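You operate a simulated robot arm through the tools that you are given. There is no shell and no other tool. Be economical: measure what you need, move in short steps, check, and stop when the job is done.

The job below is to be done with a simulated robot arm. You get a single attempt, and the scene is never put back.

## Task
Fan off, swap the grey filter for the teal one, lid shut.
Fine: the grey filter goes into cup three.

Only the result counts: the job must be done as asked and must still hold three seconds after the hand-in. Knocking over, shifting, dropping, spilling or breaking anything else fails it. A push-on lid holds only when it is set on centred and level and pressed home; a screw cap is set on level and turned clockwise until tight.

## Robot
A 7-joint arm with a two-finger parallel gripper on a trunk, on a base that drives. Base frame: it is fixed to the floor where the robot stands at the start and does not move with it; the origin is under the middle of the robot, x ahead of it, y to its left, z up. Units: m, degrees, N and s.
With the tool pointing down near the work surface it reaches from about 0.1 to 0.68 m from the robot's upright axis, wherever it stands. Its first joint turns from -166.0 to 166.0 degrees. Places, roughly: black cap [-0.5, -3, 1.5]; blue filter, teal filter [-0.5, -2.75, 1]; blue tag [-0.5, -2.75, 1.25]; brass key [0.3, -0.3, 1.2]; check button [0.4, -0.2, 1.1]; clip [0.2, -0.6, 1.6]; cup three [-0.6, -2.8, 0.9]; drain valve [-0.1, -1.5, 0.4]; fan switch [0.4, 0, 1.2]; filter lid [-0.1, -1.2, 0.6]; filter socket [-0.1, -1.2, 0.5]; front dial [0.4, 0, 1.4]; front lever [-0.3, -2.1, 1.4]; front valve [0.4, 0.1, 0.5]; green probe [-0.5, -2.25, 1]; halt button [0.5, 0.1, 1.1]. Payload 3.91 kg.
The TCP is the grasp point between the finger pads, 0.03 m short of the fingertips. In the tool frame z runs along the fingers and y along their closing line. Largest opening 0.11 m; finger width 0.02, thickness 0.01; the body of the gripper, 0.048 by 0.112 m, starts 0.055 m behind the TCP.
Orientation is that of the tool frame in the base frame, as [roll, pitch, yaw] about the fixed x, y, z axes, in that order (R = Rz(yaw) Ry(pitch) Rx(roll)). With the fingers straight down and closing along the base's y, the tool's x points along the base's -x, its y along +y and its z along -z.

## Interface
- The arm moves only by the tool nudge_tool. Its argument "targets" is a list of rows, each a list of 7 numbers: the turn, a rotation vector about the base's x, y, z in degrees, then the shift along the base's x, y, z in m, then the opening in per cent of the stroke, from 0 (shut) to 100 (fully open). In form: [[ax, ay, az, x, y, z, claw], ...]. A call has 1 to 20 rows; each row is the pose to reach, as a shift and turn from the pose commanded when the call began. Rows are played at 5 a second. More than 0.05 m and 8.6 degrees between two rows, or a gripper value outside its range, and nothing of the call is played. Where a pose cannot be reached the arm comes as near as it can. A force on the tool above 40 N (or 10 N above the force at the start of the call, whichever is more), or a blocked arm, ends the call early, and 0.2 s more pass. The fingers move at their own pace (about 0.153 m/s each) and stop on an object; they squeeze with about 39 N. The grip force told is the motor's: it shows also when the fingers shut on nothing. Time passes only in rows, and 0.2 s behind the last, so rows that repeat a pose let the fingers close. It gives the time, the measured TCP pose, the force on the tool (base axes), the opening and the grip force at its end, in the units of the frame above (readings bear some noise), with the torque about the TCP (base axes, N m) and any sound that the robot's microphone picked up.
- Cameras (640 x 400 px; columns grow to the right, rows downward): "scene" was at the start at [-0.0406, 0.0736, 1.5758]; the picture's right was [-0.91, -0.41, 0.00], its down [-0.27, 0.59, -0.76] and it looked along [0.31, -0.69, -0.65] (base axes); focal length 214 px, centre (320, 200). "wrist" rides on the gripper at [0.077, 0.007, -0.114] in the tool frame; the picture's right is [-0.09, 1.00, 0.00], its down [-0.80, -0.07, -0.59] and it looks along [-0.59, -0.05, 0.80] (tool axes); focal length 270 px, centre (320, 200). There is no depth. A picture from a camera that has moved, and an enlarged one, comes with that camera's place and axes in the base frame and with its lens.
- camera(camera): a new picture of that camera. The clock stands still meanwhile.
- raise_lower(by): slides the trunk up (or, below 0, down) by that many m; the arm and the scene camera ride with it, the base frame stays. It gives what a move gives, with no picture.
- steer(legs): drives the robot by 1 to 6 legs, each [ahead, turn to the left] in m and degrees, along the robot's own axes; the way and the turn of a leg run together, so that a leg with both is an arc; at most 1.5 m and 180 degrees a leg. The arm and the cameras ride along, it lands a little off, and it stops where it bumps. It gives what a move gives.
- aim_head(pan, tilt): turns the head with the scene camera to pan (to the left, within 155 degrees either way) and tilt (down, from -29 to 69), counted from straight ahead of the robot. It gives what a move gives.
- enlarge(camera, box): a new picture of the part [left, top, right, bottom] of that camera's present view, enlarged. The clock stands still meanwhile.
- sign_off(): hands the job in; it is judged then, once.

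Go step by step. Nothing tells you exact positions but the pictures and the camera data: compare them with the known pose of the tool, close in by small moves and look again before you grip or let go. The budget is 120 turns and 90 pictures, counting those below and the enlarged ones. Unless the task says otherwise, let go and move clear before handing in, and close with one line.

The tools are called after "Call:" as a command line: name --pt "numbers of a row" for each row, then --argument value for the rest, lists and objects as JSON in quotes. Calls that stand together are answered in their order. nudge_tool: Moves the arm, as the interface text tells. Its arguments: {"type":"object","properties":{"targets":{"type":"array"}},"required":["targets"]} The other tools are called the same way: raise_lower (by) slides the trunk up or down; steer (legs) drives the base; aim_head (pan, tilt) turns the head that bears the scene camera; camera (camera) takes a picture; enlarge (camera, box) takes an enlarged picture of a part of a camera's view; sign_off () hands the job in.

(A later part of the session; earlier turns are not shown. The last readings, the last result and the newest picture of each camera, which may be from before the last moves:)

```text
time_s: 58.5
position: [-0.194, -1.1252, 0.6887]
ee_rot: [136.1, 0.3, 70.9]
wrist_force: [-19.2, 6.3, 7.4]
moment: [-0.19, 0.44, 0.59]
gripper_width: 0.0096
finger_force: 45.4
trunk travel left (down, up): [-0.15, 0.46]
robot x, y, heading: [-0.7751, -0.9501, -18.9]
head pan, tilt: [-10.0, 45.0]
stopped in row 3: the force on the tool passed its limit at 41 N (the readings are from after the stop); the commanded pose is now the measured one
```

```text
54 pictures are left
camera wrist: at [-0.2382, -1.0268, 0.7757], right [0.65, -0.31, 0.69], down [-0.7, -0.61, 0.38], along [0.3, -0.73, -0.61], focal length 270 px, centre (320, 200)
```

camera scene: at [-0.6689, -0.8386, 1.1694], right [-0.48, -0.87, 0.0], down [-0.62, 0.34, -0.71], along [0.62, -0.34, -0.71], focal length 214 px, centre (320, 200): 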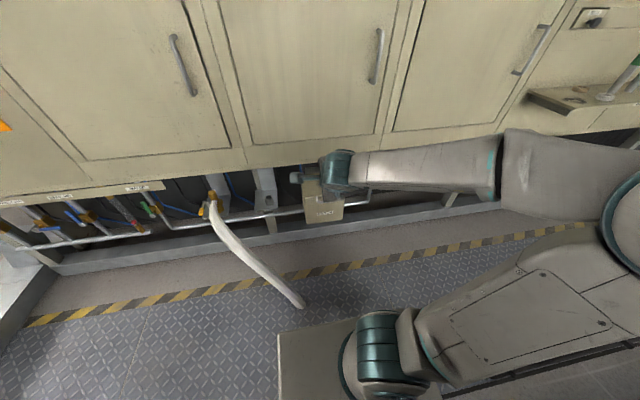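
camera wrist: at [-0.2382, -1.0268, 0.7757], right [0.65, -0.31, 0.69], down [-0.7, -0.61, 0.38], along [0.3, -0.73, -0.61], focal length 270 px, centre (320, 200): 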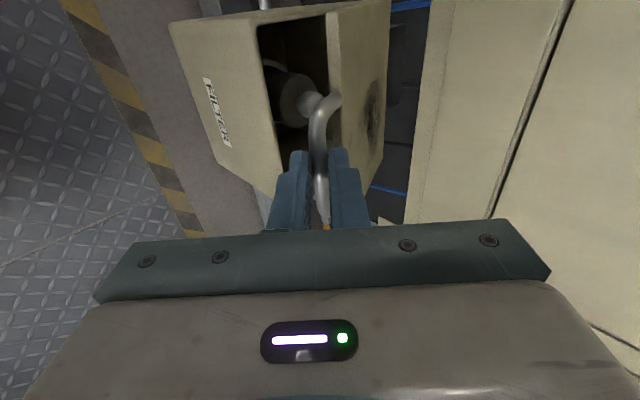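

The grip is too stiff for my arc estimate, so I loosen the fingers slightly to cage the bar and continue lifting with slack.

Call:
nudge_tool --pt "0 0 0 0 0 0 17" --pt "0 0 0 0 0 0 17" --pt "0.8 2.4 0 0.005 -0.0018 0.0103 17" --pt "1.62 4.73 0 0.0109 -0.0037 0.0206 17" --pt "2.5 7.2 0 0.018 -0.006 0.031 17" --pt "3.34 9.74 0 0.0253 -0.0087 0.0405 17" --pt "4.2 12.2 0 0.0335 -0.0115 0.0497 17" --pt "5.05 14.76 0 0.0422 -0.0145 0.0581 17" --pt "5.9 17.2 0 0.0513 -0.0176 0.0662 17" --pt "6.74 19.68 0 0.061 -0.0209 0.0732 17" --pt "7.6 22.1 0 0.0713 -0.0244 0.0797 17" --pt "8.42 24.6 0 0.0818 -0.028 0.0855 17"

Call:
camera --camera "wrist"

```text
time_s: 61.1
position: [-0.1091, -1.1547, 0.7741]
ee_rot: [162.1, 0.2, 71.0]
wrist_force: [-0.4, 0.3, 0.2]
moment: [-0.02, 0.05, -0.01]
gripper_width: 0.019
finger_force: 0.6
trunk travel left (down, up): [-0.15, 0.46]
robot x, y, heading: [-0.7718, -0.9475, -19.2]
head pan, tilt: [-10.0, 45.0]
```

```text
53 pictures are left
camera wrist: at [-0.1099, -1.0713, 0.8842], right [0.87, -0.39, 0.31], down [-0.5, -0.67, 0.55], along [-0.01, -0.63, -0.78], focal length 270 px, centre (320, 200)
```

wrist: 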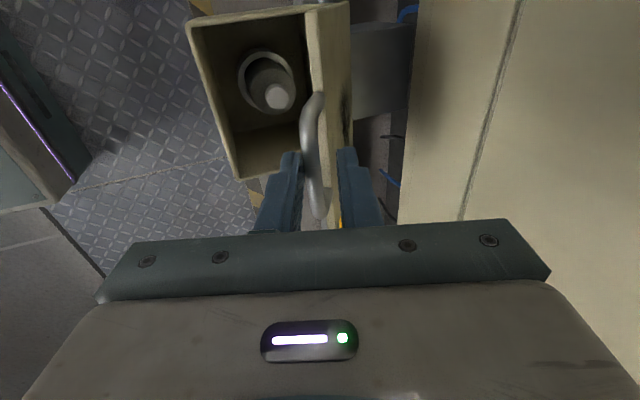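

The lid is well up and I can see the grey filter in its socket. I take the lid to about 90°.

Call:
nudge_tool --pt "0.8 2.4 0 0.011 -0.0037 0.0047 17" --pt "1.62 4.73 0 0.0219 -0.0075 0.0091 17" --pt "2.3 6.6 0 0.033 -0.0114 0.0123 17" --pt "2.92 8.5 0 0.0446 -0.0153 0.015 17" --pt "3.4 10 0 0.056 -0.0192 0.0166 17" --pt "3.9 11.35 0 0.0674 -0.0231 0.0176 17" --pt "4 11.6 0 0.073 -0.025 0.0176 17"

Call:
camera --camera "wrist"

Call:
camera --camera "scene"

```text
time_s: 62.7
position: [-0.0536, -1.1693, 0.7854]
ee_rot: [174.3, 0.2, 71.2]
wrist_force: [-0.2, -0.1, -0.2]
moment: [0.04, 0.01, 0.04]
gripper_width: 0.0188
finger_force: 0.0
out of reach, approached as far as the arm can: row 6, 7
trunk travel left (down, up): [-0.15, 0.46]
robot x, y, heading: [-0.7759, -0.9463, -19.0]
head pan, tilt: [-10.0, 45.0]
```

```text
52 pictures are left
camera wrist: at [-0.0322, -1.0935, 0.9003], right [0.91, -0.4, 0.1], down [-0.38, -0.71, 0.59], along [-0.17, -0.57, -0.8], focal length 270 px, centre (320, 200)
```

wrist: 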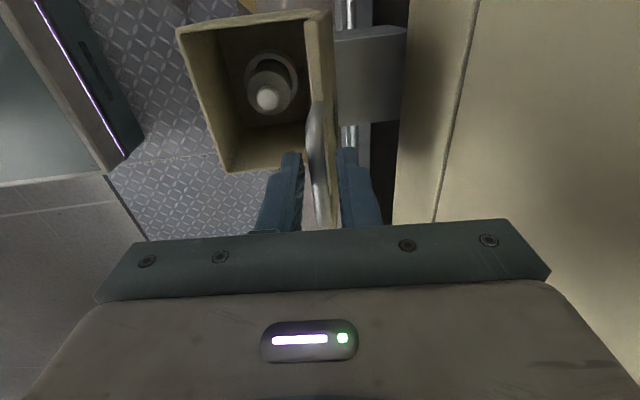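

```text
51 pictures are left
camera scene: at [-0.727, -0.8184, 1.1694], right [-0.48, -0.88, 0.0], down [-0.62, 0.34, -0.71], along [0.62, -0.34, -0.71], focal length 214 px, centre (320, 200)
```

scene: 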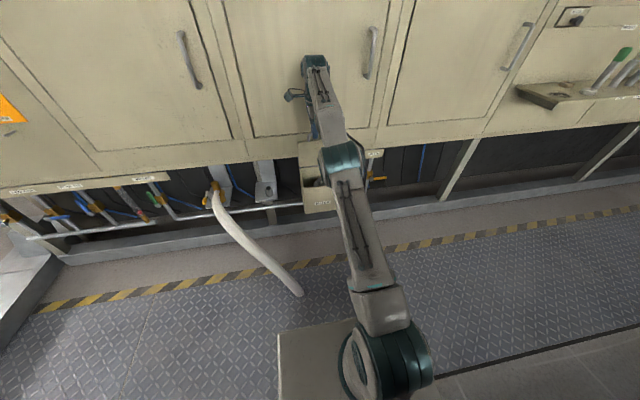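

The arm is at full reach with the lid near vertical. I drive the base 3 cm forward to carry it past vertical.

Call:
steer --legs '[[0.03, 0]]'

Call:
camera --camera "wrist"

```text
time_s: 63.5
position: [-0.0243, -1.1783, 0.7853]
ee_rot: [174.3, 0.1, 71.2]
wrist_force: [0.6, 0.0, 1.0]
moment: [-0.02, 0.01, 0.01]
gripper_width: 0.019
finger_force: 0.3
trunk travel left (down, up): [-0.15, 0.46]
robot x, y, heading: [-0.7451, -0.9566, -18.7]
head pan, tilt: [-10.0, 45.0]
```

```text
50 pictures are left
camera wrist: at [-0.0035, -1.1032, 0.9002], right [0.91, -0.4, 0.1], down [-0.38, -0.71, 0.59], along [-0.17, -0.57, -0.8], focal length 270 px, centre (320, 200)
```

wrist: 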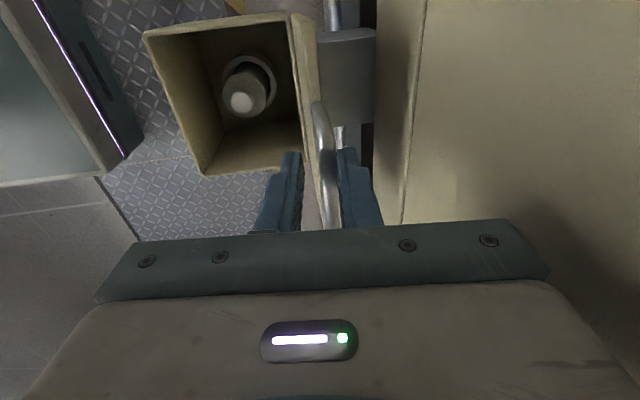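

The lid seems past vertical. I raise the tool straight off the handle and see whether it stays.

Call:
nudge_tool --pt "0 0 0 0 0 0.02 17" --pt "0 0 0 -0.001 0 0.045 17" --pt "0 0 0 -0.003 0.001 0.08 17"

Call:
camera --camera "wrist"

```text
time_s: 64.3
position: [-0.0537, -1.1668, 0.8464]
ee_rot: [174.4, 0.3, 71.1]
wrist_force: [0.0, 0.3, -0.5]
moment: [-0.01, 0.02, -0.01]
gripper_width: 0.0187
finger_force: 0.0
out of reach, approached as far as the arm can: row 1, 2, 3
trunk travel left (down, up): [-0.15, 0.46]
robot x, y, heading: [-0.7428, -0.9551, -18.9]
head pan, tilt: [-10.0, 45.0]
```

```text
49 pictures are left
camera wrist: at [-0.0314, -1.0918, 0.9608], right [0.91, -0.4, 0.1], down [-0.38, -0.71, 0.59], along [-0.17, -0.57, -0.8], focal length 270 px, centre (320, 200)
```

wrist: 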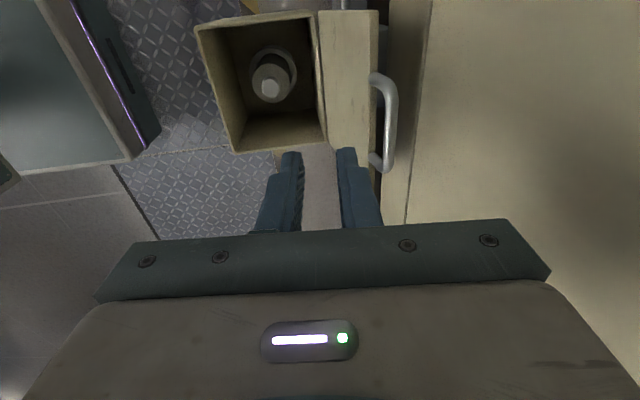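

The lid stays open, leaning back. The grey filter's top is around (-0.100, -1.168, 0.551). I retract, then drive a bit closer for a straight-down grasp.

Call:
nudge_tool --pt "0.5 1.4 0 -0.03 0.01 0.02 17" --pt "1 2.8 0 -0.07 0.024 0.03 17" --pt "1.4 4.2 0 -0.115 0.04 0.03 17" --pt "1.85 5.4 0 -0.16 0.055 0.03 60"

Call:
steer --legs '[[0.13, 0]]'

Call:
camera --camera "scene"

Call:
camera --camera "wrist"

```text
time_s: 65.3
position: [-0.2158, -1.1133, 0.8752]
ee_rot: [179.8, 0.2, 71.1]
wrist_force: [-1.0, -0.5, -0.2]
moment: [0.0, 0.02, 0.02]
gripper_width: 0.0659
finger_force: 0.1
out of reach, approached as far as the arm can: row 1, 2
trunk travel left (down, up): [-0.15, 0.46]
robot x, y, heading: [-0.746, -0.9592, -19.0]
head pan, tilt: [-10.0, 45.0]
```

```text
time_s: 66.6
position: [-0.0886, -1.1559, 0.8744]
ee_rot: [180.0, 0.1, 71.1]
wrist_force: [-0.1, -0.2, 0.1]
moment: [0.02, 0.02, 0.01]
gripper_width: 0.0659
finger_force: 0.1
trunk travel left (down, up): [-0.15, 0.46]
robot x, y, heading: [-0.6202, -0.9972, -18.8]
head pan, tilt: [-10.0, 45.0]
```

```text
48 pictures are left
camera scene: at [-0.5736, -0.871, 1.1694], right [-0.48, -0.88, 0.0], down [-0.62, 0.34, -0.71], along [0.62, -0.34, -0.71], focal length 214 px, centre (320, 200)
```

scene: 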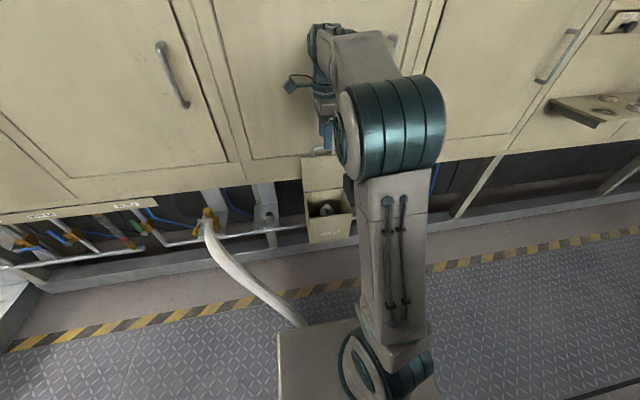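

```text
47 pictures are left
camera wrist: at [-0.0575, -1.084, 0.9883], right [0.91, -0.41, 0.0], down [-0.33, -0.73, 0.6], along [-0.24, -0.55, -0.8], focal length 270 px, centre (320, 200)
```

wrist: 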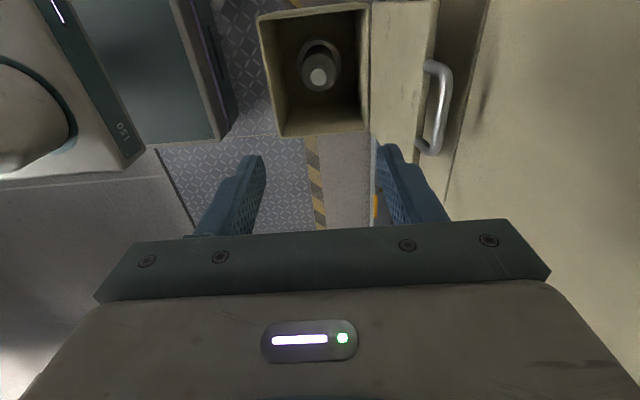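

Call:
enlarge --camera "wrist" --box '[250, 0, 380, 140]'

Call:
enlarge --camera "scene" --box '[295, 150, 365, 250]'

```text
2.86 times, centred on (315, 70) of wrist
camera zoom: at [-0.0575, -1.084, 0.9883], right [0.91, -0.41, 0.0], down [-0.33, -0.73, 0.6], along [-0.24, -0.55, -0.8], focal length 772 px, centre (334, 571)
```

zoom: 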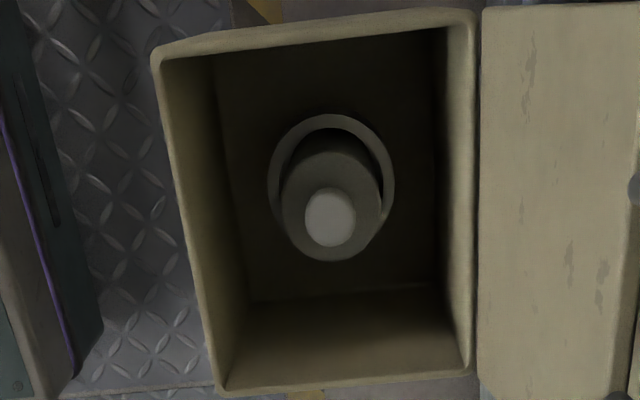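

```text
4.00 times, centred on (330, 200) of scene
camera zoom: at [-0.5736, -0.871, 1.1694], right [-0.48, -0.88, 0.0], down [-0.62, 0.34, -0.71], along [0.62, -0.34, -0.71], focal length 858 px, centre (280, 200)
```

zoom: 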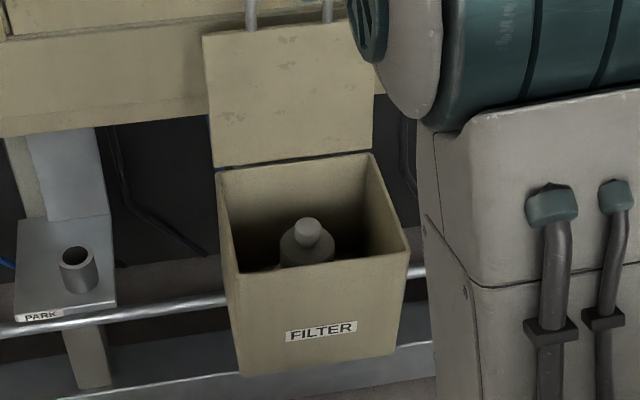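

The grey filter has a knob on top at about (-0.094, -1.1635), top z ≈ 0.57. I descend above it with open fingers.

Call:
nudge_tool --pt "0 0 0 -0.0027 -0.0038 -0.04 60" --pt "0 0 0 -0.0054 -0.0076 -0.08 60" --pt "0 0 0 -0.0054 -0.0076 -0.12 60" --pt "0 0 0 -0.0054 -0.0076 -0.16 60" --pt "0 0 0 -0.0054 -0.0076 -0.2 60" --pt "0 0 0 -0.0054 -0.0076 -0.23 60"

Call:
camera --camera "wrist"

Call:
enlarge --camera "scene" --box '[285, 140, 375, 250]'

```text
time_s: 68.0
position: [-0.0929, -1.1631, 0.6438]
ee_rot: [180.0, 0.2, 71.0]
wrist_force: [-0.2, 0.4, 0.2]
moment: [0.04, -0.07, 0.0]
gripper_width: 0.0661
finger_force: 0.1
trunk travel left (down, up): [-0.15, 0.46]
robot x, y, heading: [-0.6196, -0.9996, -18.7]
head pan, tilt: [-10.0, 45.0]
```

```text
44 pictures are left
camera wrist: at [-0.0609, -1.0921, 0.758], right [0.91, -0.41, 0.0], down [-0.33, -0.73, 0.6], along [-0.24, -0.55, -0.8], focal length 270 px, centre (320, 200)
```

wrist: 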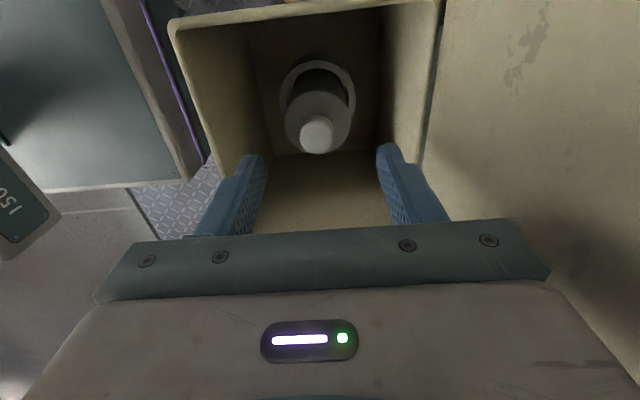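

```text
3.64 times, centred on (330, 195) of scene
camera zoom: at [-0.5737, -0.871, 1.1694], right [-0.48, -0.88, 0.0], down [-0.62, 0.34, -0.71], along [0.62, -0.34, -0.71], focal length 780 px, centre (284, 218)
```

zoom: 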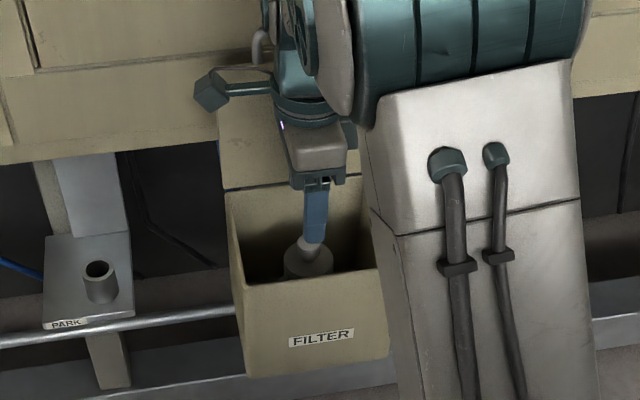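

The knob is centred between the fingers. I descend and close.

Call:
nudge_tool --pt "0 0 0 0 0.001 -0.022 60" --pt "0 0 0 0 0.001 -0.044 60" --pt "0 0 0 0 0.001 -0.066 60" --pt "0 0 0 0 0.001 -0.066 0" --pt "0 0 0 0 0.001 -0.066 0" --pt "0 0 0 0 0.001 -0.066 0"

Call:
camera --camera "wrist"

```text
time_s: 69.4
position: [-0.0958, -1.1625, 0.5787]
ee_rot: [179.7, 0.2, 71.1]
wrist_force: [0.7, 0.3, 10.6]
moment: [-0.15, -0.27, -0.04]
gripper_width: 0.0238
finger_force: 39.3
trunk travel left (down, up): [-0.15, 0.46]
robot x, y, heading: [-0.625, -1.0005, -18.9]
head pan, tilt: [-10.0, 45.0]
```

```text
42 pictures are left
camera wrist: at [-0.0641, -1.091, 0.6932], right [0.91, -0.41, 0.0], down [-0.33, -0.73, 0.6], along [-0.24, -0.55, -0.8], focal length 270 px, centre (320, 200)
```

wrist: 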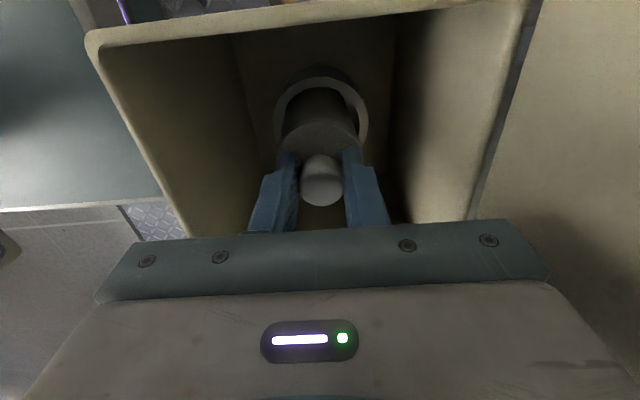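

Knob gripped (24 mm). I lift gently to see whether the filter pulls straight out.

Call:
nudge_tool --pt "0 0 0 0 0 0.01 0" --pt "0 0 0 0 0 0.02 0" --pt "0 0 0 0 0 0.04 0" --pt "0 0 0 0 0 0.06 0"

Call:
camera --camera "wrist"

```text
time_s: 70.4
position: [-0.0962, -1.1619, 0.6358]
ee_rot: [-179.8, 0.1, 71.0]
wrist_force: [0.0, 0.4, -1.1]
moment: [0.02, 0.04, -0.03]
gripper_width: 0.0247
finger_force: 39.1
trunk travel left (down, up): [-0.15, 0.46]
robot x, y, heading: [-0.6221, -1.0024, -19.2]
head pan, tilt: [-10.0, 45.0]
```

```text
41 pictures are left
camera wrist: at [-0.0639, -1.0905, 0.7512], right [0.91, -0.41, 0.0], down [-0.33, -0.73, 0.6], along [-0.24, -0.55, -0.8], focal length 270 px, centre (320, 200)
```

wrist: 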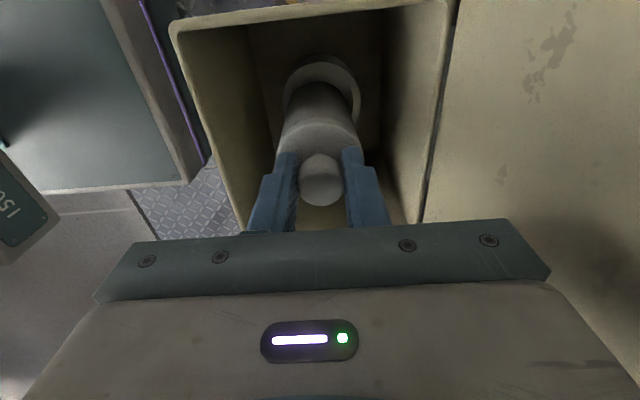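

The filter is sliding out. I lift it clear.

Call:
nudge_tool --pt "0 0 0 0 0 0.04 0" --pt "0 0 0 0 0 0.08 0" --pt "0 0 0 0 0 0.12 0" --pt "0 0 0 0 0 0.16 0" --pt "0 0 0 0 0 0.2 0" --pt "0 0 0 -0.03 0.01 0.22 0" --pt "0 0 0 -0.075 0.025 0.22 0" --pt "0 0 0 -0.12 0.04 0.22 0"

Call:
camera --camera "scene"

```text
time_s: 72.2
position: [-0.2145, -1.1198, 0.8557]
ee_rot: [-179.9, 0.3, 71.1]
wrist_force: [1.0, -0.3, -2.1]
moment: [0.01, 0.04, 0.02]
gripper_width: 0.0247
finger_force: 39.4
trunk travel left (down, up): [-0.15, 0.46]
robot x, y, heading: [-0.6238, -0.9966, -19.0]
head pan, tilt: [-10.0, 45.0]
```

```text
40 pictures are left
camera scene: at [-0.573, -0.8712, 1.1693], right [-0.48, -0.88, 0.0], down [-0.62, 0.34, -0.71], along [0.62, -0.34, -0.71], focal length 214 px, centre (320, 200)
```

scene: 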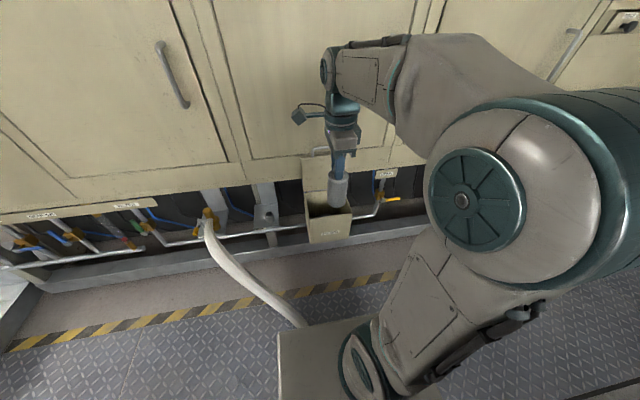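

The grey filter is out. I raise the trunk, back off, and drive along the wall to the shelf.

Call:
raise_lower --by 0.4

Call:
steer --legs '[[-0.15, 0], [0, -90], [1.5, 0], [0.1, 0], [0, 90]]'

Call:
aim_head --pan 0 --tilt 45

Call:
camera --camera "scene"

```text
time_s: 76.0
position: [-0.2141, -1.1194, 1.2568]
ee_rot: [180.0, 0.2, 71.2]
wrist_force: [1.4, -0.3, -0.8]
moment: [-0.04, -0.04, -0.01]
gripper_width: 0.0245
finger_force: 38.9
trunk travel left (down, up): [-0.55, 0.06]
robot x, y, heading: [-0.6225, -1.0028, -19.0]
head pan, tilt: [-10.0, 45.0]
```

```text
time_s: 92.8
position: [-0.8962, -2.553, 1.2574]
ee_rot: [179.9, 0.2, 70.7]
wrist_force: [-0.6, -0.5, 0.0]
moment: [0.0, 0.01, -0.01]
gripper_width: 0.0002
finger_force: 37.8
trunk travel left (down, up): [-0.55, 0.06]
robot x, y, heading: [-1.3026, -2.4274, -19.4]
head pan, tilt: [-10.0, 45.0]
```

```text
time_s: 93.5
position: [-0.8951, -2.5532, 1.2562]
ee_rot: [-180.0, 0.2, 70.6]
wrist_force: [0.3, 0.2, -0.1]
moment: [0.0, -0.01, 0.01]
gripper_width: 0.0
finger_force: 37.7
trunk travel left (down, up): [-0.55, 0.06]
robot x, y, heading: [-1.3039, -2.4263, -19.2]
head pan, tilt: [0.0, 45.0]
```

```text
39 pictures are left
camera scene: at [-1.2464, -2.2877, 1.5694], right [-0.33, -0.94, 0.0], down [-0.67, 0.24, -0.71], along [0.67, -0.24, -0.71], focal length 214 px, centre (320, 200)
```

scene: 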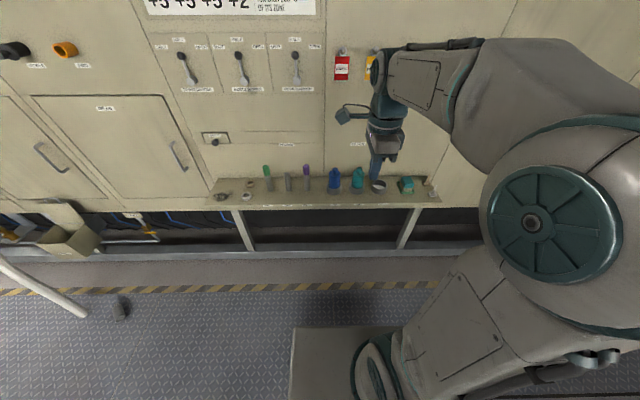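

The gripper closed on nothing: the filter slipped out during the drive and lies on the mat to the left. I look closer at it.

Call:
enlarge --camera "scene" --box '[80, 270, 180, 340]'

Call:
enlarge --camera "scene" --box '[200, 120, 460, 220]'

```text
5.71 times, centred on (130, 305) of scene
camera zoom: at [-1.2464, -2.2877, 1.5694], right [-0.33, -0.94, 0.0], down [-0.67, 0.24, -0.71], along [0.67, -0.24, -0.71], focal length 1226 px, centre (1406, -400)
```

zoom: 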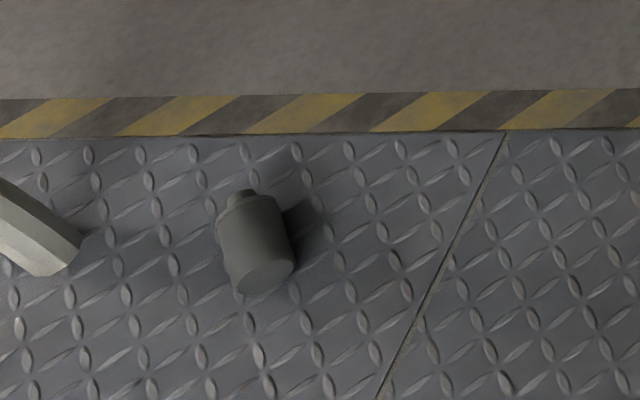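

```text
2.46 times, centred on (330, 170) of scene
camera zoom: at [-1.2464, -2.2877, 1.5694], right [-0.33, -0.94, 0.0], down [-0.67, 0.24, -0.71], along [0.67, -0.24, -0.71], focal length 528 px, centre (295, 274)
```

zoom: 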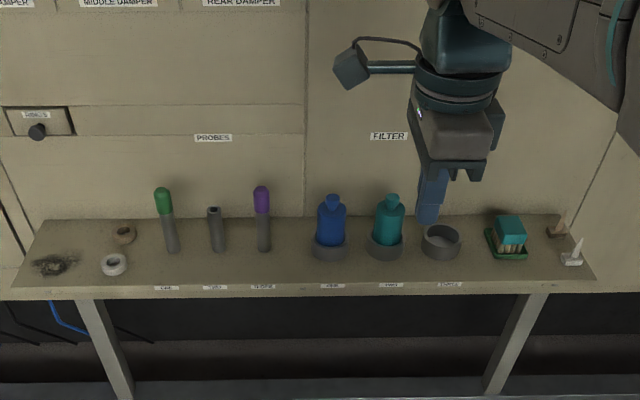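

The grey filter lies on the mat near (-0.35, -1.18). I can recover it: I drive back parallel to the wall (wall on my right), so later carries need only straight driving, then look at it.

Call:
steer --legs '[[0, 90], [1.47, 0]]'

Call:
aim_head --pan -80 --tilt 62

Call:
camera --camera "scene"

```text
time_s: 104.7
position: [-0.7094, -0.6083, 1.2579]
ee_rot: [-180.0, 0.2, 161.4]
wrist_force: [0.1, 0.0, 0.0]
moment: [-0.04, 0.02, 0.02]
gripper_width: 0.0
finger_force: 37.8
trunk travel left (down, up): [-0.55, 0.06]
robot x, y, heading: [-0.8253, -1.0167, 71.3]
head pan, tilt: [0.0, 45.0]
```

```text
time_s: 106.2
position: [-0.7085, -0.6076, 1.2562]
ee_rot: [-179.9, 0.2, 161.3]
wrist_force: [-0.6, 0.5, 0.1]
moment: [-0.01, 0.01, -0.01]
gripper_width: 0.0003
finger_force: 38.0
trunk travel left (down, up): [-0.55, 0.06]
robot x, y, heading: [-0.825, -1.0143, 71.1]
head pan, tilt: [-80.0, 62.0]
```

```text
36 pictures are left
camera scene: at [-0.9292, -1.0497, 1.5476], right [-0.15, -0.99, 0.0], down [-0.87, 0.13, -0.47], along [0.46, -0.07, -0.88], focal length 214 px, centre (320, 200)
```

scene: 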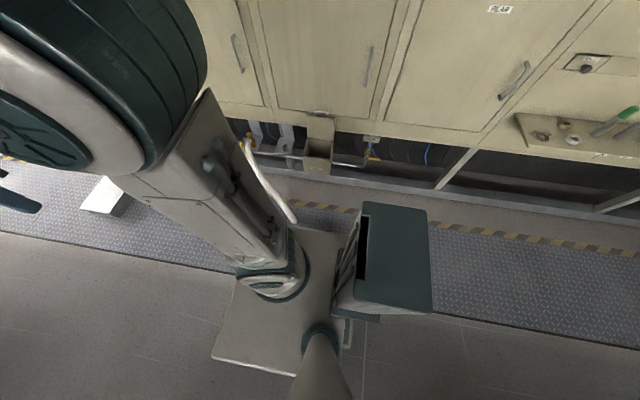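

The mast and a side box limit side work, so facing the wall is best. I turn to face the filter and look at it.

Call:
steer --legs '[[0, -90]]'

Call:
aim_head --pan -12 --tilt 69

Call:
camera --camera "scene"

Call:
camera --camera "wrist"

```text
time_s: 110.5
position: [-0.4218, -1.1426, 1.2584]
ee_rot: [-179.9, 0.2, 70.4]
wrist_force: [-0.1, 0.8, 0.5]
moment: [-0.02, 0.02, -0.01]
gripper_width: 0.0
finger_force: 38.2
trunk travel left (down, up): [-0.55, 0.06]
robot x, y, heading: [-0.8269, -1.0208, -19.8]
head pan, tilt: [-80.0, 62.0]
```

```text
time_s: 111.9
position: [-0.4213, -1.1415, 1.2578]
ee_rot: [-180.0, 0.2, 70.4]
wrist_force: [-0.3, 0.0, 0.6]
moment: [-0.01, 0.0, -0.03]
gripper_width: 0.0
finger_force: 37.7
trunk travel left (down, up): [-0.55, 0.06]
robot x, y, heading: [-0.8231, -1.0185, -19.7]
head pan, tilt: [-12.0, 68.8]
```

```text
35 pictures are left
camera scene: at [-0.8002, -0.8778, 1.5405], right [-0.52, -0.85, 0.0], down [-0.79, 0.49, -0.36], along [0.31, -0.19, -0.93], focal length 214 px, centre (320, 200)
```

scene: 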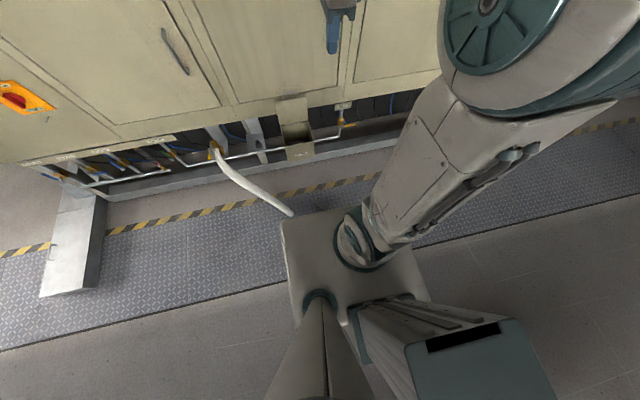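

```text
34 pictures are left
camera wrist: at [-0.3881, -1.0702, 1.3715], right [0.91, -0.42, 0.0], down [-0.33, -0.73, 0.6], along [-0.25, -0.54, -0.8], focal length 270 px, centre (320, 200)
```

wrist: 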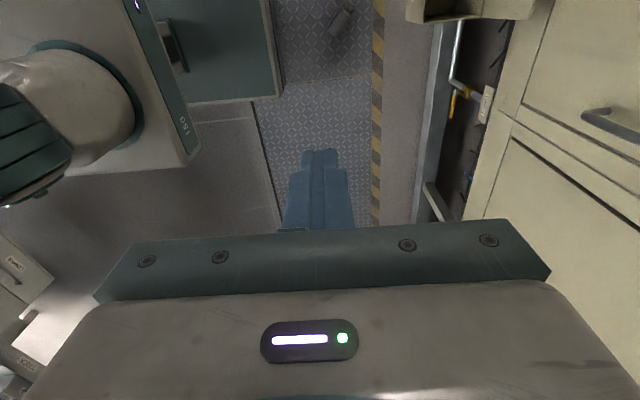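

The filter lies about 0.5 m ahead at (-0.345, -1.177). I lower the trunk fully and bring the open gripper down above it.

Call:
raise_lower --by -0.55

Call:
nudge_tool --pt "0 0 0 0.01 -0.005 -0.04 100" --pt "0 0 0 0.03 -0.01 -0.08 100" --pt "0 0 0 0.05 -0.015 -0.12 100" --pt "0 0 0 0.06 -0.02 -0.16 100" --pt "0 0 0 0.07 -0.025 -0.2 100" --pt "0 0 0 0.076 -0.03 -0.24 100" --pt "0 0 0 0.076 -0.035 -0.28 100" --pt "0 0 0 0.076 -0.035 -0.32 100"

Call:
camera --camera "wrist"

```text
refused: -0.55 is not a number from -0.4 to 0.4
```

```text
time_s: 113.7
position: [-0.3447, -1.1748, 0.9363]
ee_rot: [-180.0, 0.2, 70.3]
wrist_force: [-0.1, -0.2, -0.3]
moment: [0.02, -0.03, 0.03]
gripper_width: 0.11
finger_force: 0.0
trunk travel left (down, up): [-0.55, 0.06]
robot x, y, heading: [-0.8254, -1.0146, -20.0]
head pan, tilt: [-12.0, 68.8]
```

```text
33 pictures are left
camera wrist: at [-0.3112, -1.1037, 1.0503], right [0.91, -0.42, 0.0], down [-0.33, -0.73, 0.6], along [-0.25, -0.54, -0.8], focal length 270 px, centre (320, 200)
```

wrist: 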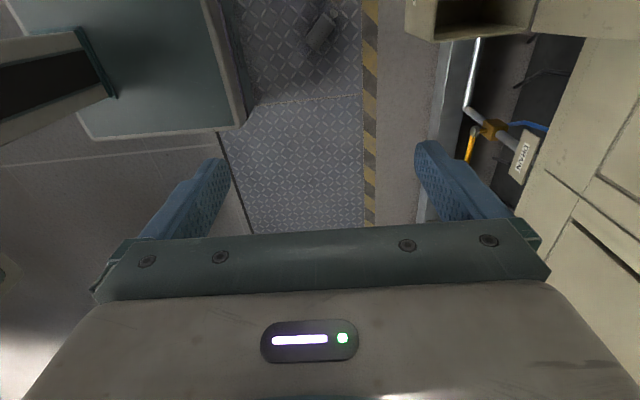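

Call:
raise_lower --by -0.4

Call:
nudge_tool --pt "0 0 0 0 0 -0.04 100" --pt "0 0 0 0 0 -0.08 100" --pt "0 0 0 0 0 -0.12 100" --pt "0 0 0 0 0 -0.16 100" --pt "0 0 0 0 0 -0.2 100" --pt "0 0 0 0 0 -0.24 100"

Call:
camera --camera "wrist"

```text
time_s: 117.5
position: [-0.3444, -1.1743, 0.5371]
ee_rot: [-179.9, 0.2, 70.4]
wrist_force: [-0.7, -0.3, 0.3]
moment: [0.03, -0.01, 0.01]
gripper_width: 0.11
finger_force: 0.0
trunk travel left (down, up): [-0.15, 0.46]
robot x, y, heading: [-0.8295, -1.0156, -19.4]
head pan, tilt: [-12.0, 68.8]
```

```text
time_s: 118.9
position: [-0.3445, -1.1763, 0.2972]
ee_rot: [-180.0, 0.2, 70.3]
wrist_force: [0.8, 0.4, 0.6]
moment: [0.05, -0.01, 0.02]
gripper_width: 0.1099
finger_force: 0.0
trunk travel left (down, up): [-0.15, 0.46]
robot x, y, heading: [-0.8281, -1.0162, -19.8]
head pan, tilt: [-12.0, 68.8]
```

```text
32 pictures are left
camera wrist: at [-0.3117, -1.1044, 0.4108], right [0.91, -0.42, 0.0], down [-0.33, -0.73, 0.6], along [-0.25, -0.54, -0.8], focal length 270 px, centre (320, 200)
```

wrist: 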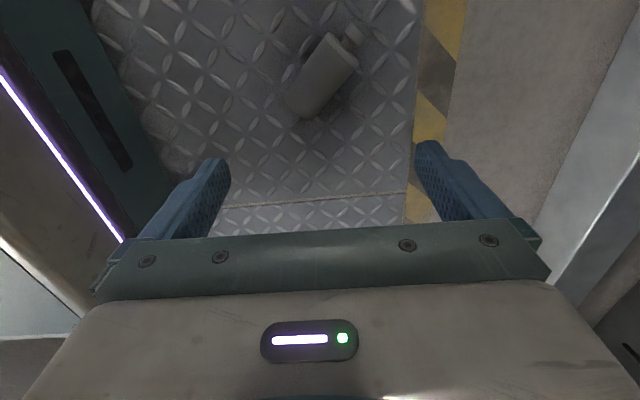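

The filter's axis is clear: bottom (-0.379,-1.197), shoulder (-0.305,-1.164), knob toward the wall. I yaw -46° so the fingers close across the body, and descend part way.

Call:
nudge_tool --pt "0 0 -7.8 0.003 0 -0.02 100" --pt "0 0 -15.5 0.006 0.001 -0.04 100" --pt "0 0 -23.2 0.009 0.001 -0.06 100" --pt "0 0 -31 0.012 0.002 -0.08 100" --pt "0 0 -38.7 0.0155 0.0023 -0.1 100" --pt "0 0 -46.3 0.0155 0.0023 -0.12 100"

Call:
camera --camera "wrist"

```text
time_s: 120.3
position: [-0.3299, -1.1724, 0.1756]
ee_rot: [-180.0, 0.2, 24.1]
wrist_force: [-0.8, 0.0, 0.6]
moment: [0.0, -0.03, 0.0]
gripper_width: 0.1099
finger_force: 0.0
trunk travel left (down, up): [-0.15, 0.46]
robot x, y, heading: [-0.8315, -1.0152, -19.5]
head pan, tilt: [-12.0, 68.8]
```

```text
31 pictures are left
camera wrist: at [-0.2549, -1.1468, 0.2902], right [0.33, -0.95, 0.0], down [-0.76, -0.26, 0.6], along [-0.56, -0.19, -0.8], focal length 270 px, centre (320, 200)
```

wrist: 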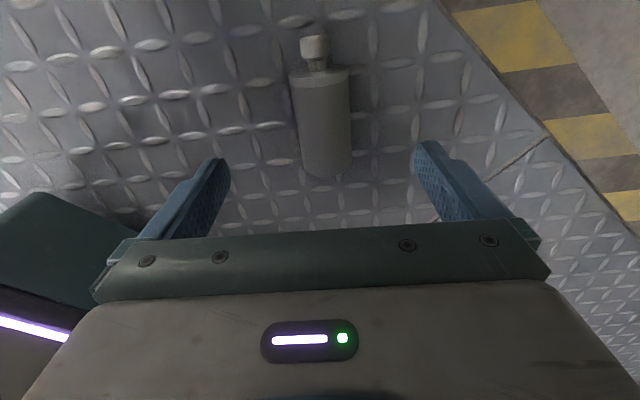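

Aligned well. I descend to the floor and close on the body.

Call:
nudge_tool --pt "0 0 0 0 0 -0.035 100" --pt "0 0 0 0 0 -0.07 100" --pt "0 0 0 0 0 -0.105 100" --pt "0 0 0 0 0 -0.12 100" --pt "0 0 0 0 0 -0.133 100" --pt "0 0 0 0 0 -0.133 20" --pt "0 0 0 0 0 -0.133 20" --pt "0 0 0 0 0 -0.133 0" --pt "0 0 0 0 0 -0.133 0"

Call:
camera --camera "wrist"

```text
time_s: 122.3
position: [-0.3286, -1.1715, 0.0434]
ee_rot: [-179.9, 0.1, 24.1]
wrist_force: [1.5, -0.6, -1.0]
moment: [0.0, -0.07, -0.02]
gripper_width: 0.0527
finger_force: 39.0
trunk travel left (down, up): [-0.15, 0.46]
robot x, y, heading: [-0.8257, -1.0146, -19.6]
head pan, tilt: [-12.0, 68.8]
```

```text
30 pictures are left
camera wrist: at [-0.2552, -1.1464, 0.1571], right [0.33, -0.95, 0.0], down [-0.76, -0.26, 0.6], along [-0.56, -0.19, -0.8], focal length 270 px, centre (320, 200)
```

wrist: 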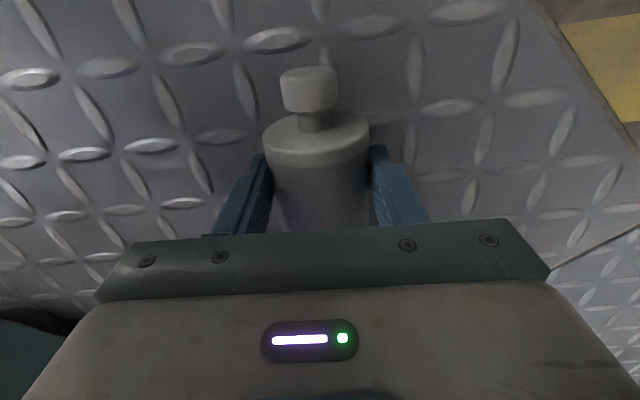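

Firm grip on the body (53 mm). I lift, raise the trunk and pull the arm in.

Call:
nudge_tool --pt "0 0 0 0 0 0.03 0" --pt "0 0 0 0 0 0.07 0" --pt "0 0 0 0 0 0.11 0" --pt "0 0 0 0 0 0.15 0" --pt "0 0 0 0 0 0.19 0" --pt "0 0 0 0 0 0.23 0" --pt "0 0 0 -0.01 0.003 0.27 0" --pt "0 0 0 -0.02 0.006 0.31 0" --pt "0 0 0 -0.03 0.01 0.35 0" --pt "0 0 0 -0.04 0.013 0.39 0" --pt "0 0 0 -0.05 0.017 0.43 0" --pt "0 0 0 -0.06 0.02 0.47 0"

Call:
raise_lower --by 0.4

Call:
nudge_tool --pt "0 0 0 0 0 0.04 0" --pt "0 0 0 0 0 0.08 0" --pt "0 0 0 0 0 0.12 0" --pt "0 0 0 0 0 0.16 0" --pt "0 0 0 0 0 0.2 0" --pt "0 0 0 0 0 0.24 0"

```text
time_s: 124.9
position: [-0.3892, -1.1535, 0.5141]
ee_rot: [-179.9, 0.3, 24.1]
wrist_force: [0.1, 0.2, -0.9]
moment: [0.03, -0.01, -0.02]
gripper_width: 0.0526
finger_force: 38.8
trunk travel left (down, up): [-0.15, 0.46]
robot x, y, heading: [-0.8297, -1.0139, -19.3]
head pan, tilt: [-12.0, 68.8]
```

```text
time_s: 128.8
position: [-0.3894, -1.1524, 0.9138]
ee_rot: [-179.8, 0.2, 24.1]
wrist_force: [0.7, 0.1, -1.5]
moment: [-0.01, -0.04, 0.05]
gripper_width: 0.0527
finger_force: 38.8
trunk travel left (down, up): [-0.55, 0.06]
robot x, y, heading: [-0.8248, -1.0158, -19.7]
head pan, tilt: [-12.0, 68.8]
```

```text
time_s: 130.2
position: [-0.3892, -1.1544, 1.1519]
ee_rot: [-179.8, 0.2, 24.1]
wrist_force: [-1.1, 0.1, -2.3]
moment: [0.04, 0.0, 0.01]
gripper_width: 0.0528
finger_force: 39.0
trunk travel left (down, up): [-0.55, 0.06]
robot x, y, heading: [-0.8288, -1.014, -19.4]
head pan, tilt: [-12.0, 68.8]
```

Holding firmly. I drive to the shelf with split turns to keep it gentle.

Call:
steer --legs '[[0, -30], [0, -30], [0, -30], [0.75, 0], [0.78, 0]]'

Call:
steer --legs '[[0, 30], [0, 30], [0, 30]]'

Call:
aim_head --pan 0 --tilt 45

Call:
camera --camera "scene"

```text
time_s: 142.5
position: [-1.4973, -2.8815, 1.1511]
ee_rot: [-179.9, 0.2, -66.3]
wrist_force: [0.3, 0.4, -1.8]
moment: [0.0, -0.01, 0.02]
gripper_width: 0.0525
finger_force: 39.1
trunk travel left (down, up): [-0.55, 0.06]
robot x, y, heading: [-1.3572, -2.4444, -110.3]
head pan, tilt: [-12.0, 68.8]
```

```text
time_s: 147.2
position: [-0.9208, -2.5949, 1.151]
ee_rot: [180.0, 0.2, 22.3]
wrist_force: [-0.3, 1.4, -1.5]
moment: [0.02, 0.0, 0.02]
gripper_width: 0.0524
finger_force: 38.9
trunk travel left (down, up): [-0.55, 0.06]
robot x, y, heading: [-1.3543, -2.4439, -21.5]
head pan, tilt: [-12.0, 68.8]
```

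```text
time_s: 148.1
position: [-0.9225, -2.5954, 1.1524]
ee_rot: [-179.8, 0.3, 22.4]
wrist_force: [-0.6, 0.5, -1.1]
moment: [0.01, -0.04, -0.01]
gripper_width: 0.0526
finger_force: 39.0
trunk travel left (down, up): [-0.55, 0.06]
robot x, y, heading: [-1.3574, -2.4395, -21.4]
head pan, tilt: [0.0, 45.0]
```

```text
29 pictures are left
camera scene: at [-1.2949, -2.3048, 1.5693], right [-0.37, -0.93, 0.0], down [-0.66, 0.26, -0.71], along [0.66, -0.26, -0.71], focal length 214 px, centre (320, 200)
```

scene: 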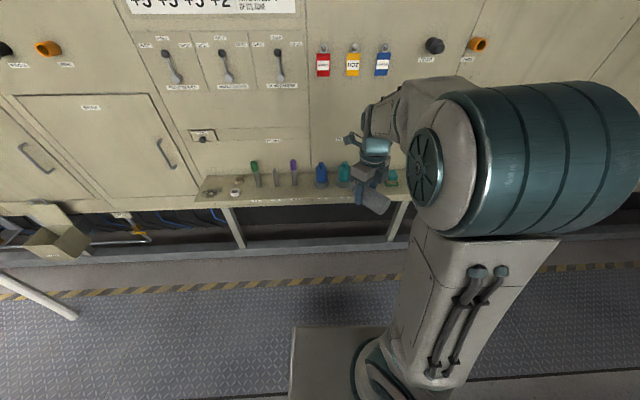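

Still held firmly. I straighten the heading, yaw the tool so the knob points to the wall, then pitch the tool up so the filter stands upright.

Call:
steer --legs '[[0, 2.4]]'

Call:
nudge_tool --pt "0 0 -7.3 0 0 0.01 0" --pt "0 0 -14.6 0 0 0.02 0" --pt "0 0 -21.9 0 0 0.03 0" --pt "0 0 -29.2 0 0 0.04 0" --pt "0 0 -36.5 0 0 0.05 0" --pt "0 0 -43.8 0 0 0.06 0"

Call:
nudge_tool --pt "-2.43 -7.095 0 0.005 -0.002 0 0" --pt "-4.86 -14.19 0 0.01 -0.003 0 0" --pt "-7.29 -21.285 0 0.015 -0.005 0 0" --pt "-9.72 -28.38 0 0.02 -0.007 0 0" --pt "-12.15 -35.475 0 0.025 -0.008 0 0" --pt "-14.58 -42.57 0 0.03 -0.01 0 0" --pt "-17.01 -49.665 0 0.035 -0.012 0 0" --pt "-19.44 -56.76 0 0.04 -0.014 0 0" --pt "-21.87 -63.855 0 0.045 -0.015 0 0" --pt "-24.3 -70.95 0 0.05 -0.017 0 0" --pt "-26.73 -78.045 0 0.055 -0.019 0 0" --pt "-29.16 -85.14 0 0.06 -0.02 0 0"

```text
time_s: 148.9
position: [-0.9143, -2.577, 1.1523]
ee_rot: [-179.9, 0.1, 24.6]
wrist_force: [-0.6, 0.9, -1.9]
moment: [0.0, 0.0, 0.01]
gripper_width: 0.0527
finger_force: 38.8
trunk travel left (down, up): [-0.55, 0.06]
robot x, y, heading: [-1.3548, -2.4416, -18.9]
head pan, tilt: [0.0, 45.0]
```

```text
time_s: 150.3
position: [-0.9146, -2.576, 1.2014]
ee_rot: [-179.9, 1.1, -17.0]
wrist_force: [0.1, 0.1, -1.0]
moment: [-0.02, -0.02, 0.01]
gripper_width: 0.0526
finger_force: 39.0
out of reach, approached as far as the arm can: row 6
trunk travel left (down, up): [-0.55, 0.06]
robot x, y, heading: [-1.3572, -2.4451, -19.2]
head pan, tilt: [0.0, 45.0]
```

```text
time_s: 152.9
position: [-0.8494, -2.6004, 1.2037]
ee_rot: [-130.7, -89.7, -68.2]
wrist_force: [-0.4, -0.2, -1.5]
moment: [0.01, 0.04, -0.02]
gripper_width: 0.0525
finger_force: 38.5
out of reach, approached as far as the arm can: row 12
trunk travel left (down, up): [-0.55, 0.06]
robot x, y, heading: [-1.3578, -2.4412, -19.2]
head pan, tilt: [0.0, 45.0]
```

The filter should now be upright with the tool facing the wall. I check with both cameras.

Call:
camera --camera "wrist"

Call:
enlarge --camera "scene" --box '[180, 110, 460, 240]'

```text
28 pictures are left
camera wrist: at [-0.9585, -2.5686, 1.2814], right [-0.32, -0.94, -0.09], down [-0.54, 0.26, -0.8], along [0.78, -0.21, -0.59], focal length 270 px, centre (320, 200)
```

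wrist: 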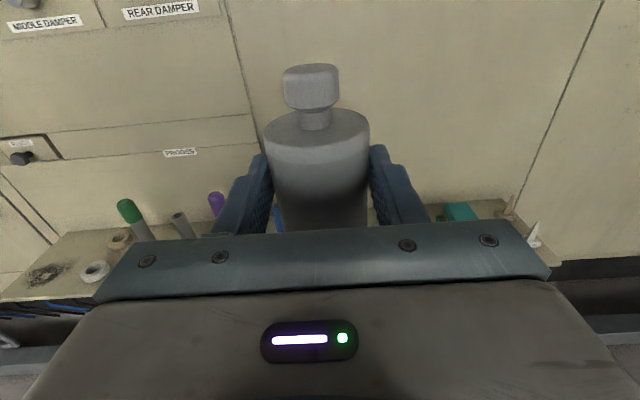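

```text
2.29 times, centred on (320, 175) of scene
camera zoom: at [-1.2998, -2.3022, 1.5693], right [-0.33, -0.94, 0.0], down [-0.67, 0.23, -0.71], along [0.67, -0.23, -0.71], focal length 490 px, centre (320, 257)
```

zoom: 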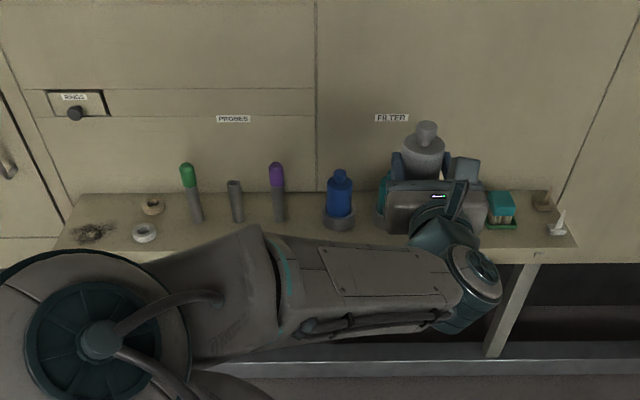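

To triangulate the cups I need another vantage: lower the trunk 15 cm and shift the hand left, so both cameras see cup three.

Call:
raise_lower --by -0.15

Call:
nudge_tool --pt "0 0 0 0.012 0.035 0 0" --pt "0 0 0 0.024 0.071 0 0" --pt "0 0 0 0.036 0.106 0 0" --pt "0 0 0 0.0486 0.142 0 0"

Call:
camera --camera "wrist"

Call:
enlarge --camera "scene" --box '[200, 60, 480, 220]'

```text
time_s: 154.7
position: [-0.8492, -2.6005, 1.0538]
ee_rot: [-129.3, -89.7, -69.6]
wrist_force: [0.5, -0.2, -0.7]
moment: [-0.02, 0.02, 0.01]
gripper_width: 0.0527
finger_force: 39.1
trunk travel left (down, up): [-0.4, 0.21]
robot x, y, heading: [-1.3547, -2.4418, -19.1]
head pan, tilt: [0.0, 45.0]
```

```text
time_s: 155.7
position: [-0.8012, -2.4568, 1.0534]
ee_rot: [-128.3, -89.7, -70.6]
wrist_force: [-0.4, -0.6, -2.2]
moment: [-0.01, 0.04, 0.02]
gripper_width: 0.0527
finger_force: 39.7
trunk travel left (down, up): [-0.4, 0.21]
robot x, y, heading: [-1.3548, -2.4467, -18.9]
head pan, tilt: [0.0, 45.0]
```

```text
26 pictures are left
camera wrist: at [-0.9115, -2.4262, 1.1303], right [-0.32, -0.94, -0.09], down [-0.54, 0.26, -0.8], along [0.78, -0.21, -0.59], focal length 270 px, centre (320, 200)
```

wrist: 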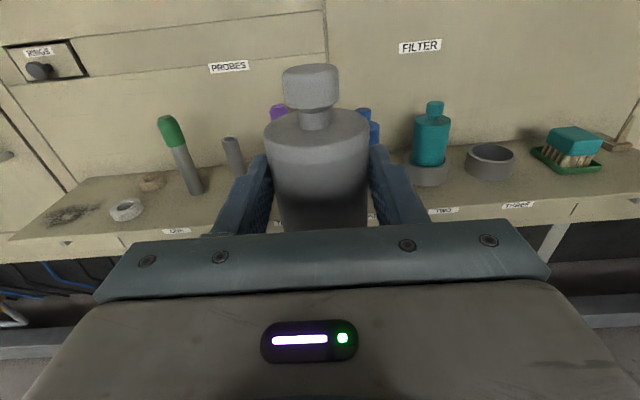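

```text
2.29 times, centred on (340, 140) of scene
camera zoom: at [-1.3006, -2.3022, 1.4193], right [-0.33, -0.94, 0.0], down [-0.67, 0.23, -0.71], along [0.67, -0.23, -0.71], focal length 490 px, centre (274, 337)
```

zoom: 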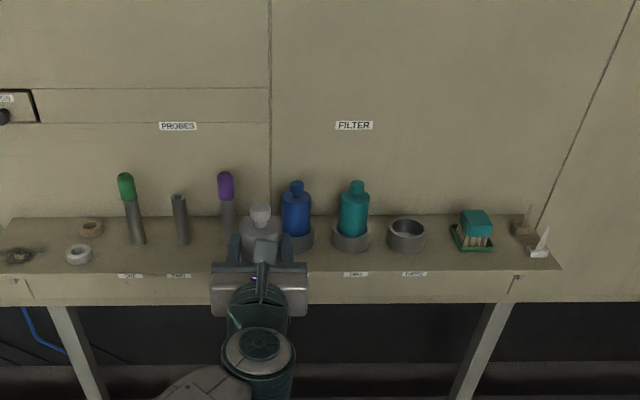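

I now have cup three's rim at about n=0.346, l=-2.861, z=0.89 (wall coordinates), labelled THREE, with teal in cup two next to it. I raise the hand, drive 20 cm closer and move above cup three.

Call:
nudge_tool --pt "0 0 0 0 0 0.04 0" --pt "0 0 0 0 0 0.08 0" --pt "0 0 0 0 0 0.11 0"

Call:
steer --legs '[[0.2, 0]]'

```text
time_s: 156.5
position: [-0.8015, -2.457, 1.1638]
ee_rot: [-132.0, -89.6, -66.8]
wrist_force: [-0.7, 0.8, -1.5]
moment: [0.01, 0.02, -0.01]
gripper_width: 0.0525
finger_force: 38.9
trunk travel left (down, up): [-0.4, 0.21]
robot x, y, heading: [-1.3572, -2.4442, -19.0]
head pan, tilt: [0.0, 45.0]
```

```text
time_s: 158.1
position: [-0.6122, -2.5245, 1.164]
ee_rot: [-131.6, -89.7, -67.4]
wrist_force: [-1.0, 0.2, -0.8]
moment: [-0.02, 0.01, 0.0]
gripper_width: 0.0528
finger_force: 38.9
trunk travel left (down, up): [-0.4, 0.21]
robot x, y, heading: [-1.1638, -2.5085, -19.4]
head pan, tilt: [0.0, 45.0]
```

Call:
nudge_tool --pt "0 0 0 -0.014 -0.04 -0.01 0" --pt "0 0 0 -0.028 -0.08 -0.02 0" --pt "0 0 0 -0.042 -0.12 -0.03 0" --pt "0 0 0 -0.056 -0.16 -0.04 0" --pt "0 0 0 -0.07 -0.205 -0.05 0" --pt "0 0 0 -0.089 -0.2596 -0.06 0" --pt "0 0 0 -0.055 -0.271 -0.06 0" --pt "0 0 0 -0.02 -0.283 -0.06 0" --pt "0 0 0 0.0123 -0.2943 -0.06 0"

Call:
camera --camera "wrist"

Call:
enlarge --camera "scene" --box '[280, 60, 480, 220]'

```text
refused: row 6 steps farther than a row can; nothing moved
```

```text
24 pictures are left
camera wrist: at [-0.7217, -2.4923, 1.2413], right [-0.32, -0.94, -0.09], down [-0.54, 0.26, -0.8], along [0.78, -0.21, -0.6], focal length 270 px, centre (320, 200)
```

wrist: 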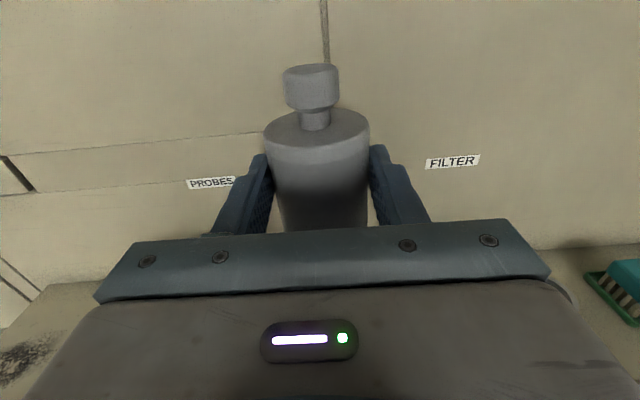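

```text
2.50 times, centred on (380, 140) of scene
camera zoom: at [-1.1111, -2.3683, 1.4193], right [-0.33, -0.94, 0.0], down [-0.67, 0.23, -0.71], along [0.67, -0.23, -0.71], focal length 536 px, centre (170, 350)
```

zoom: 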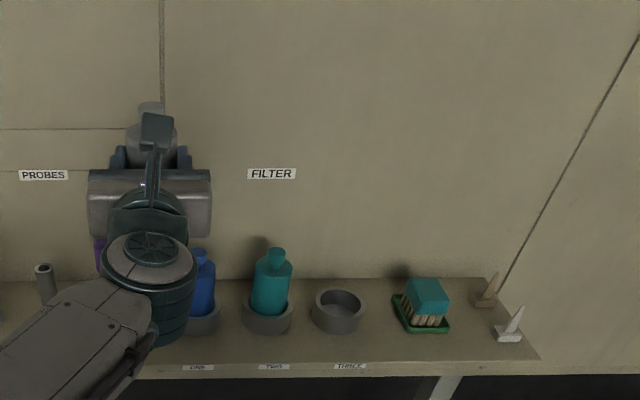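

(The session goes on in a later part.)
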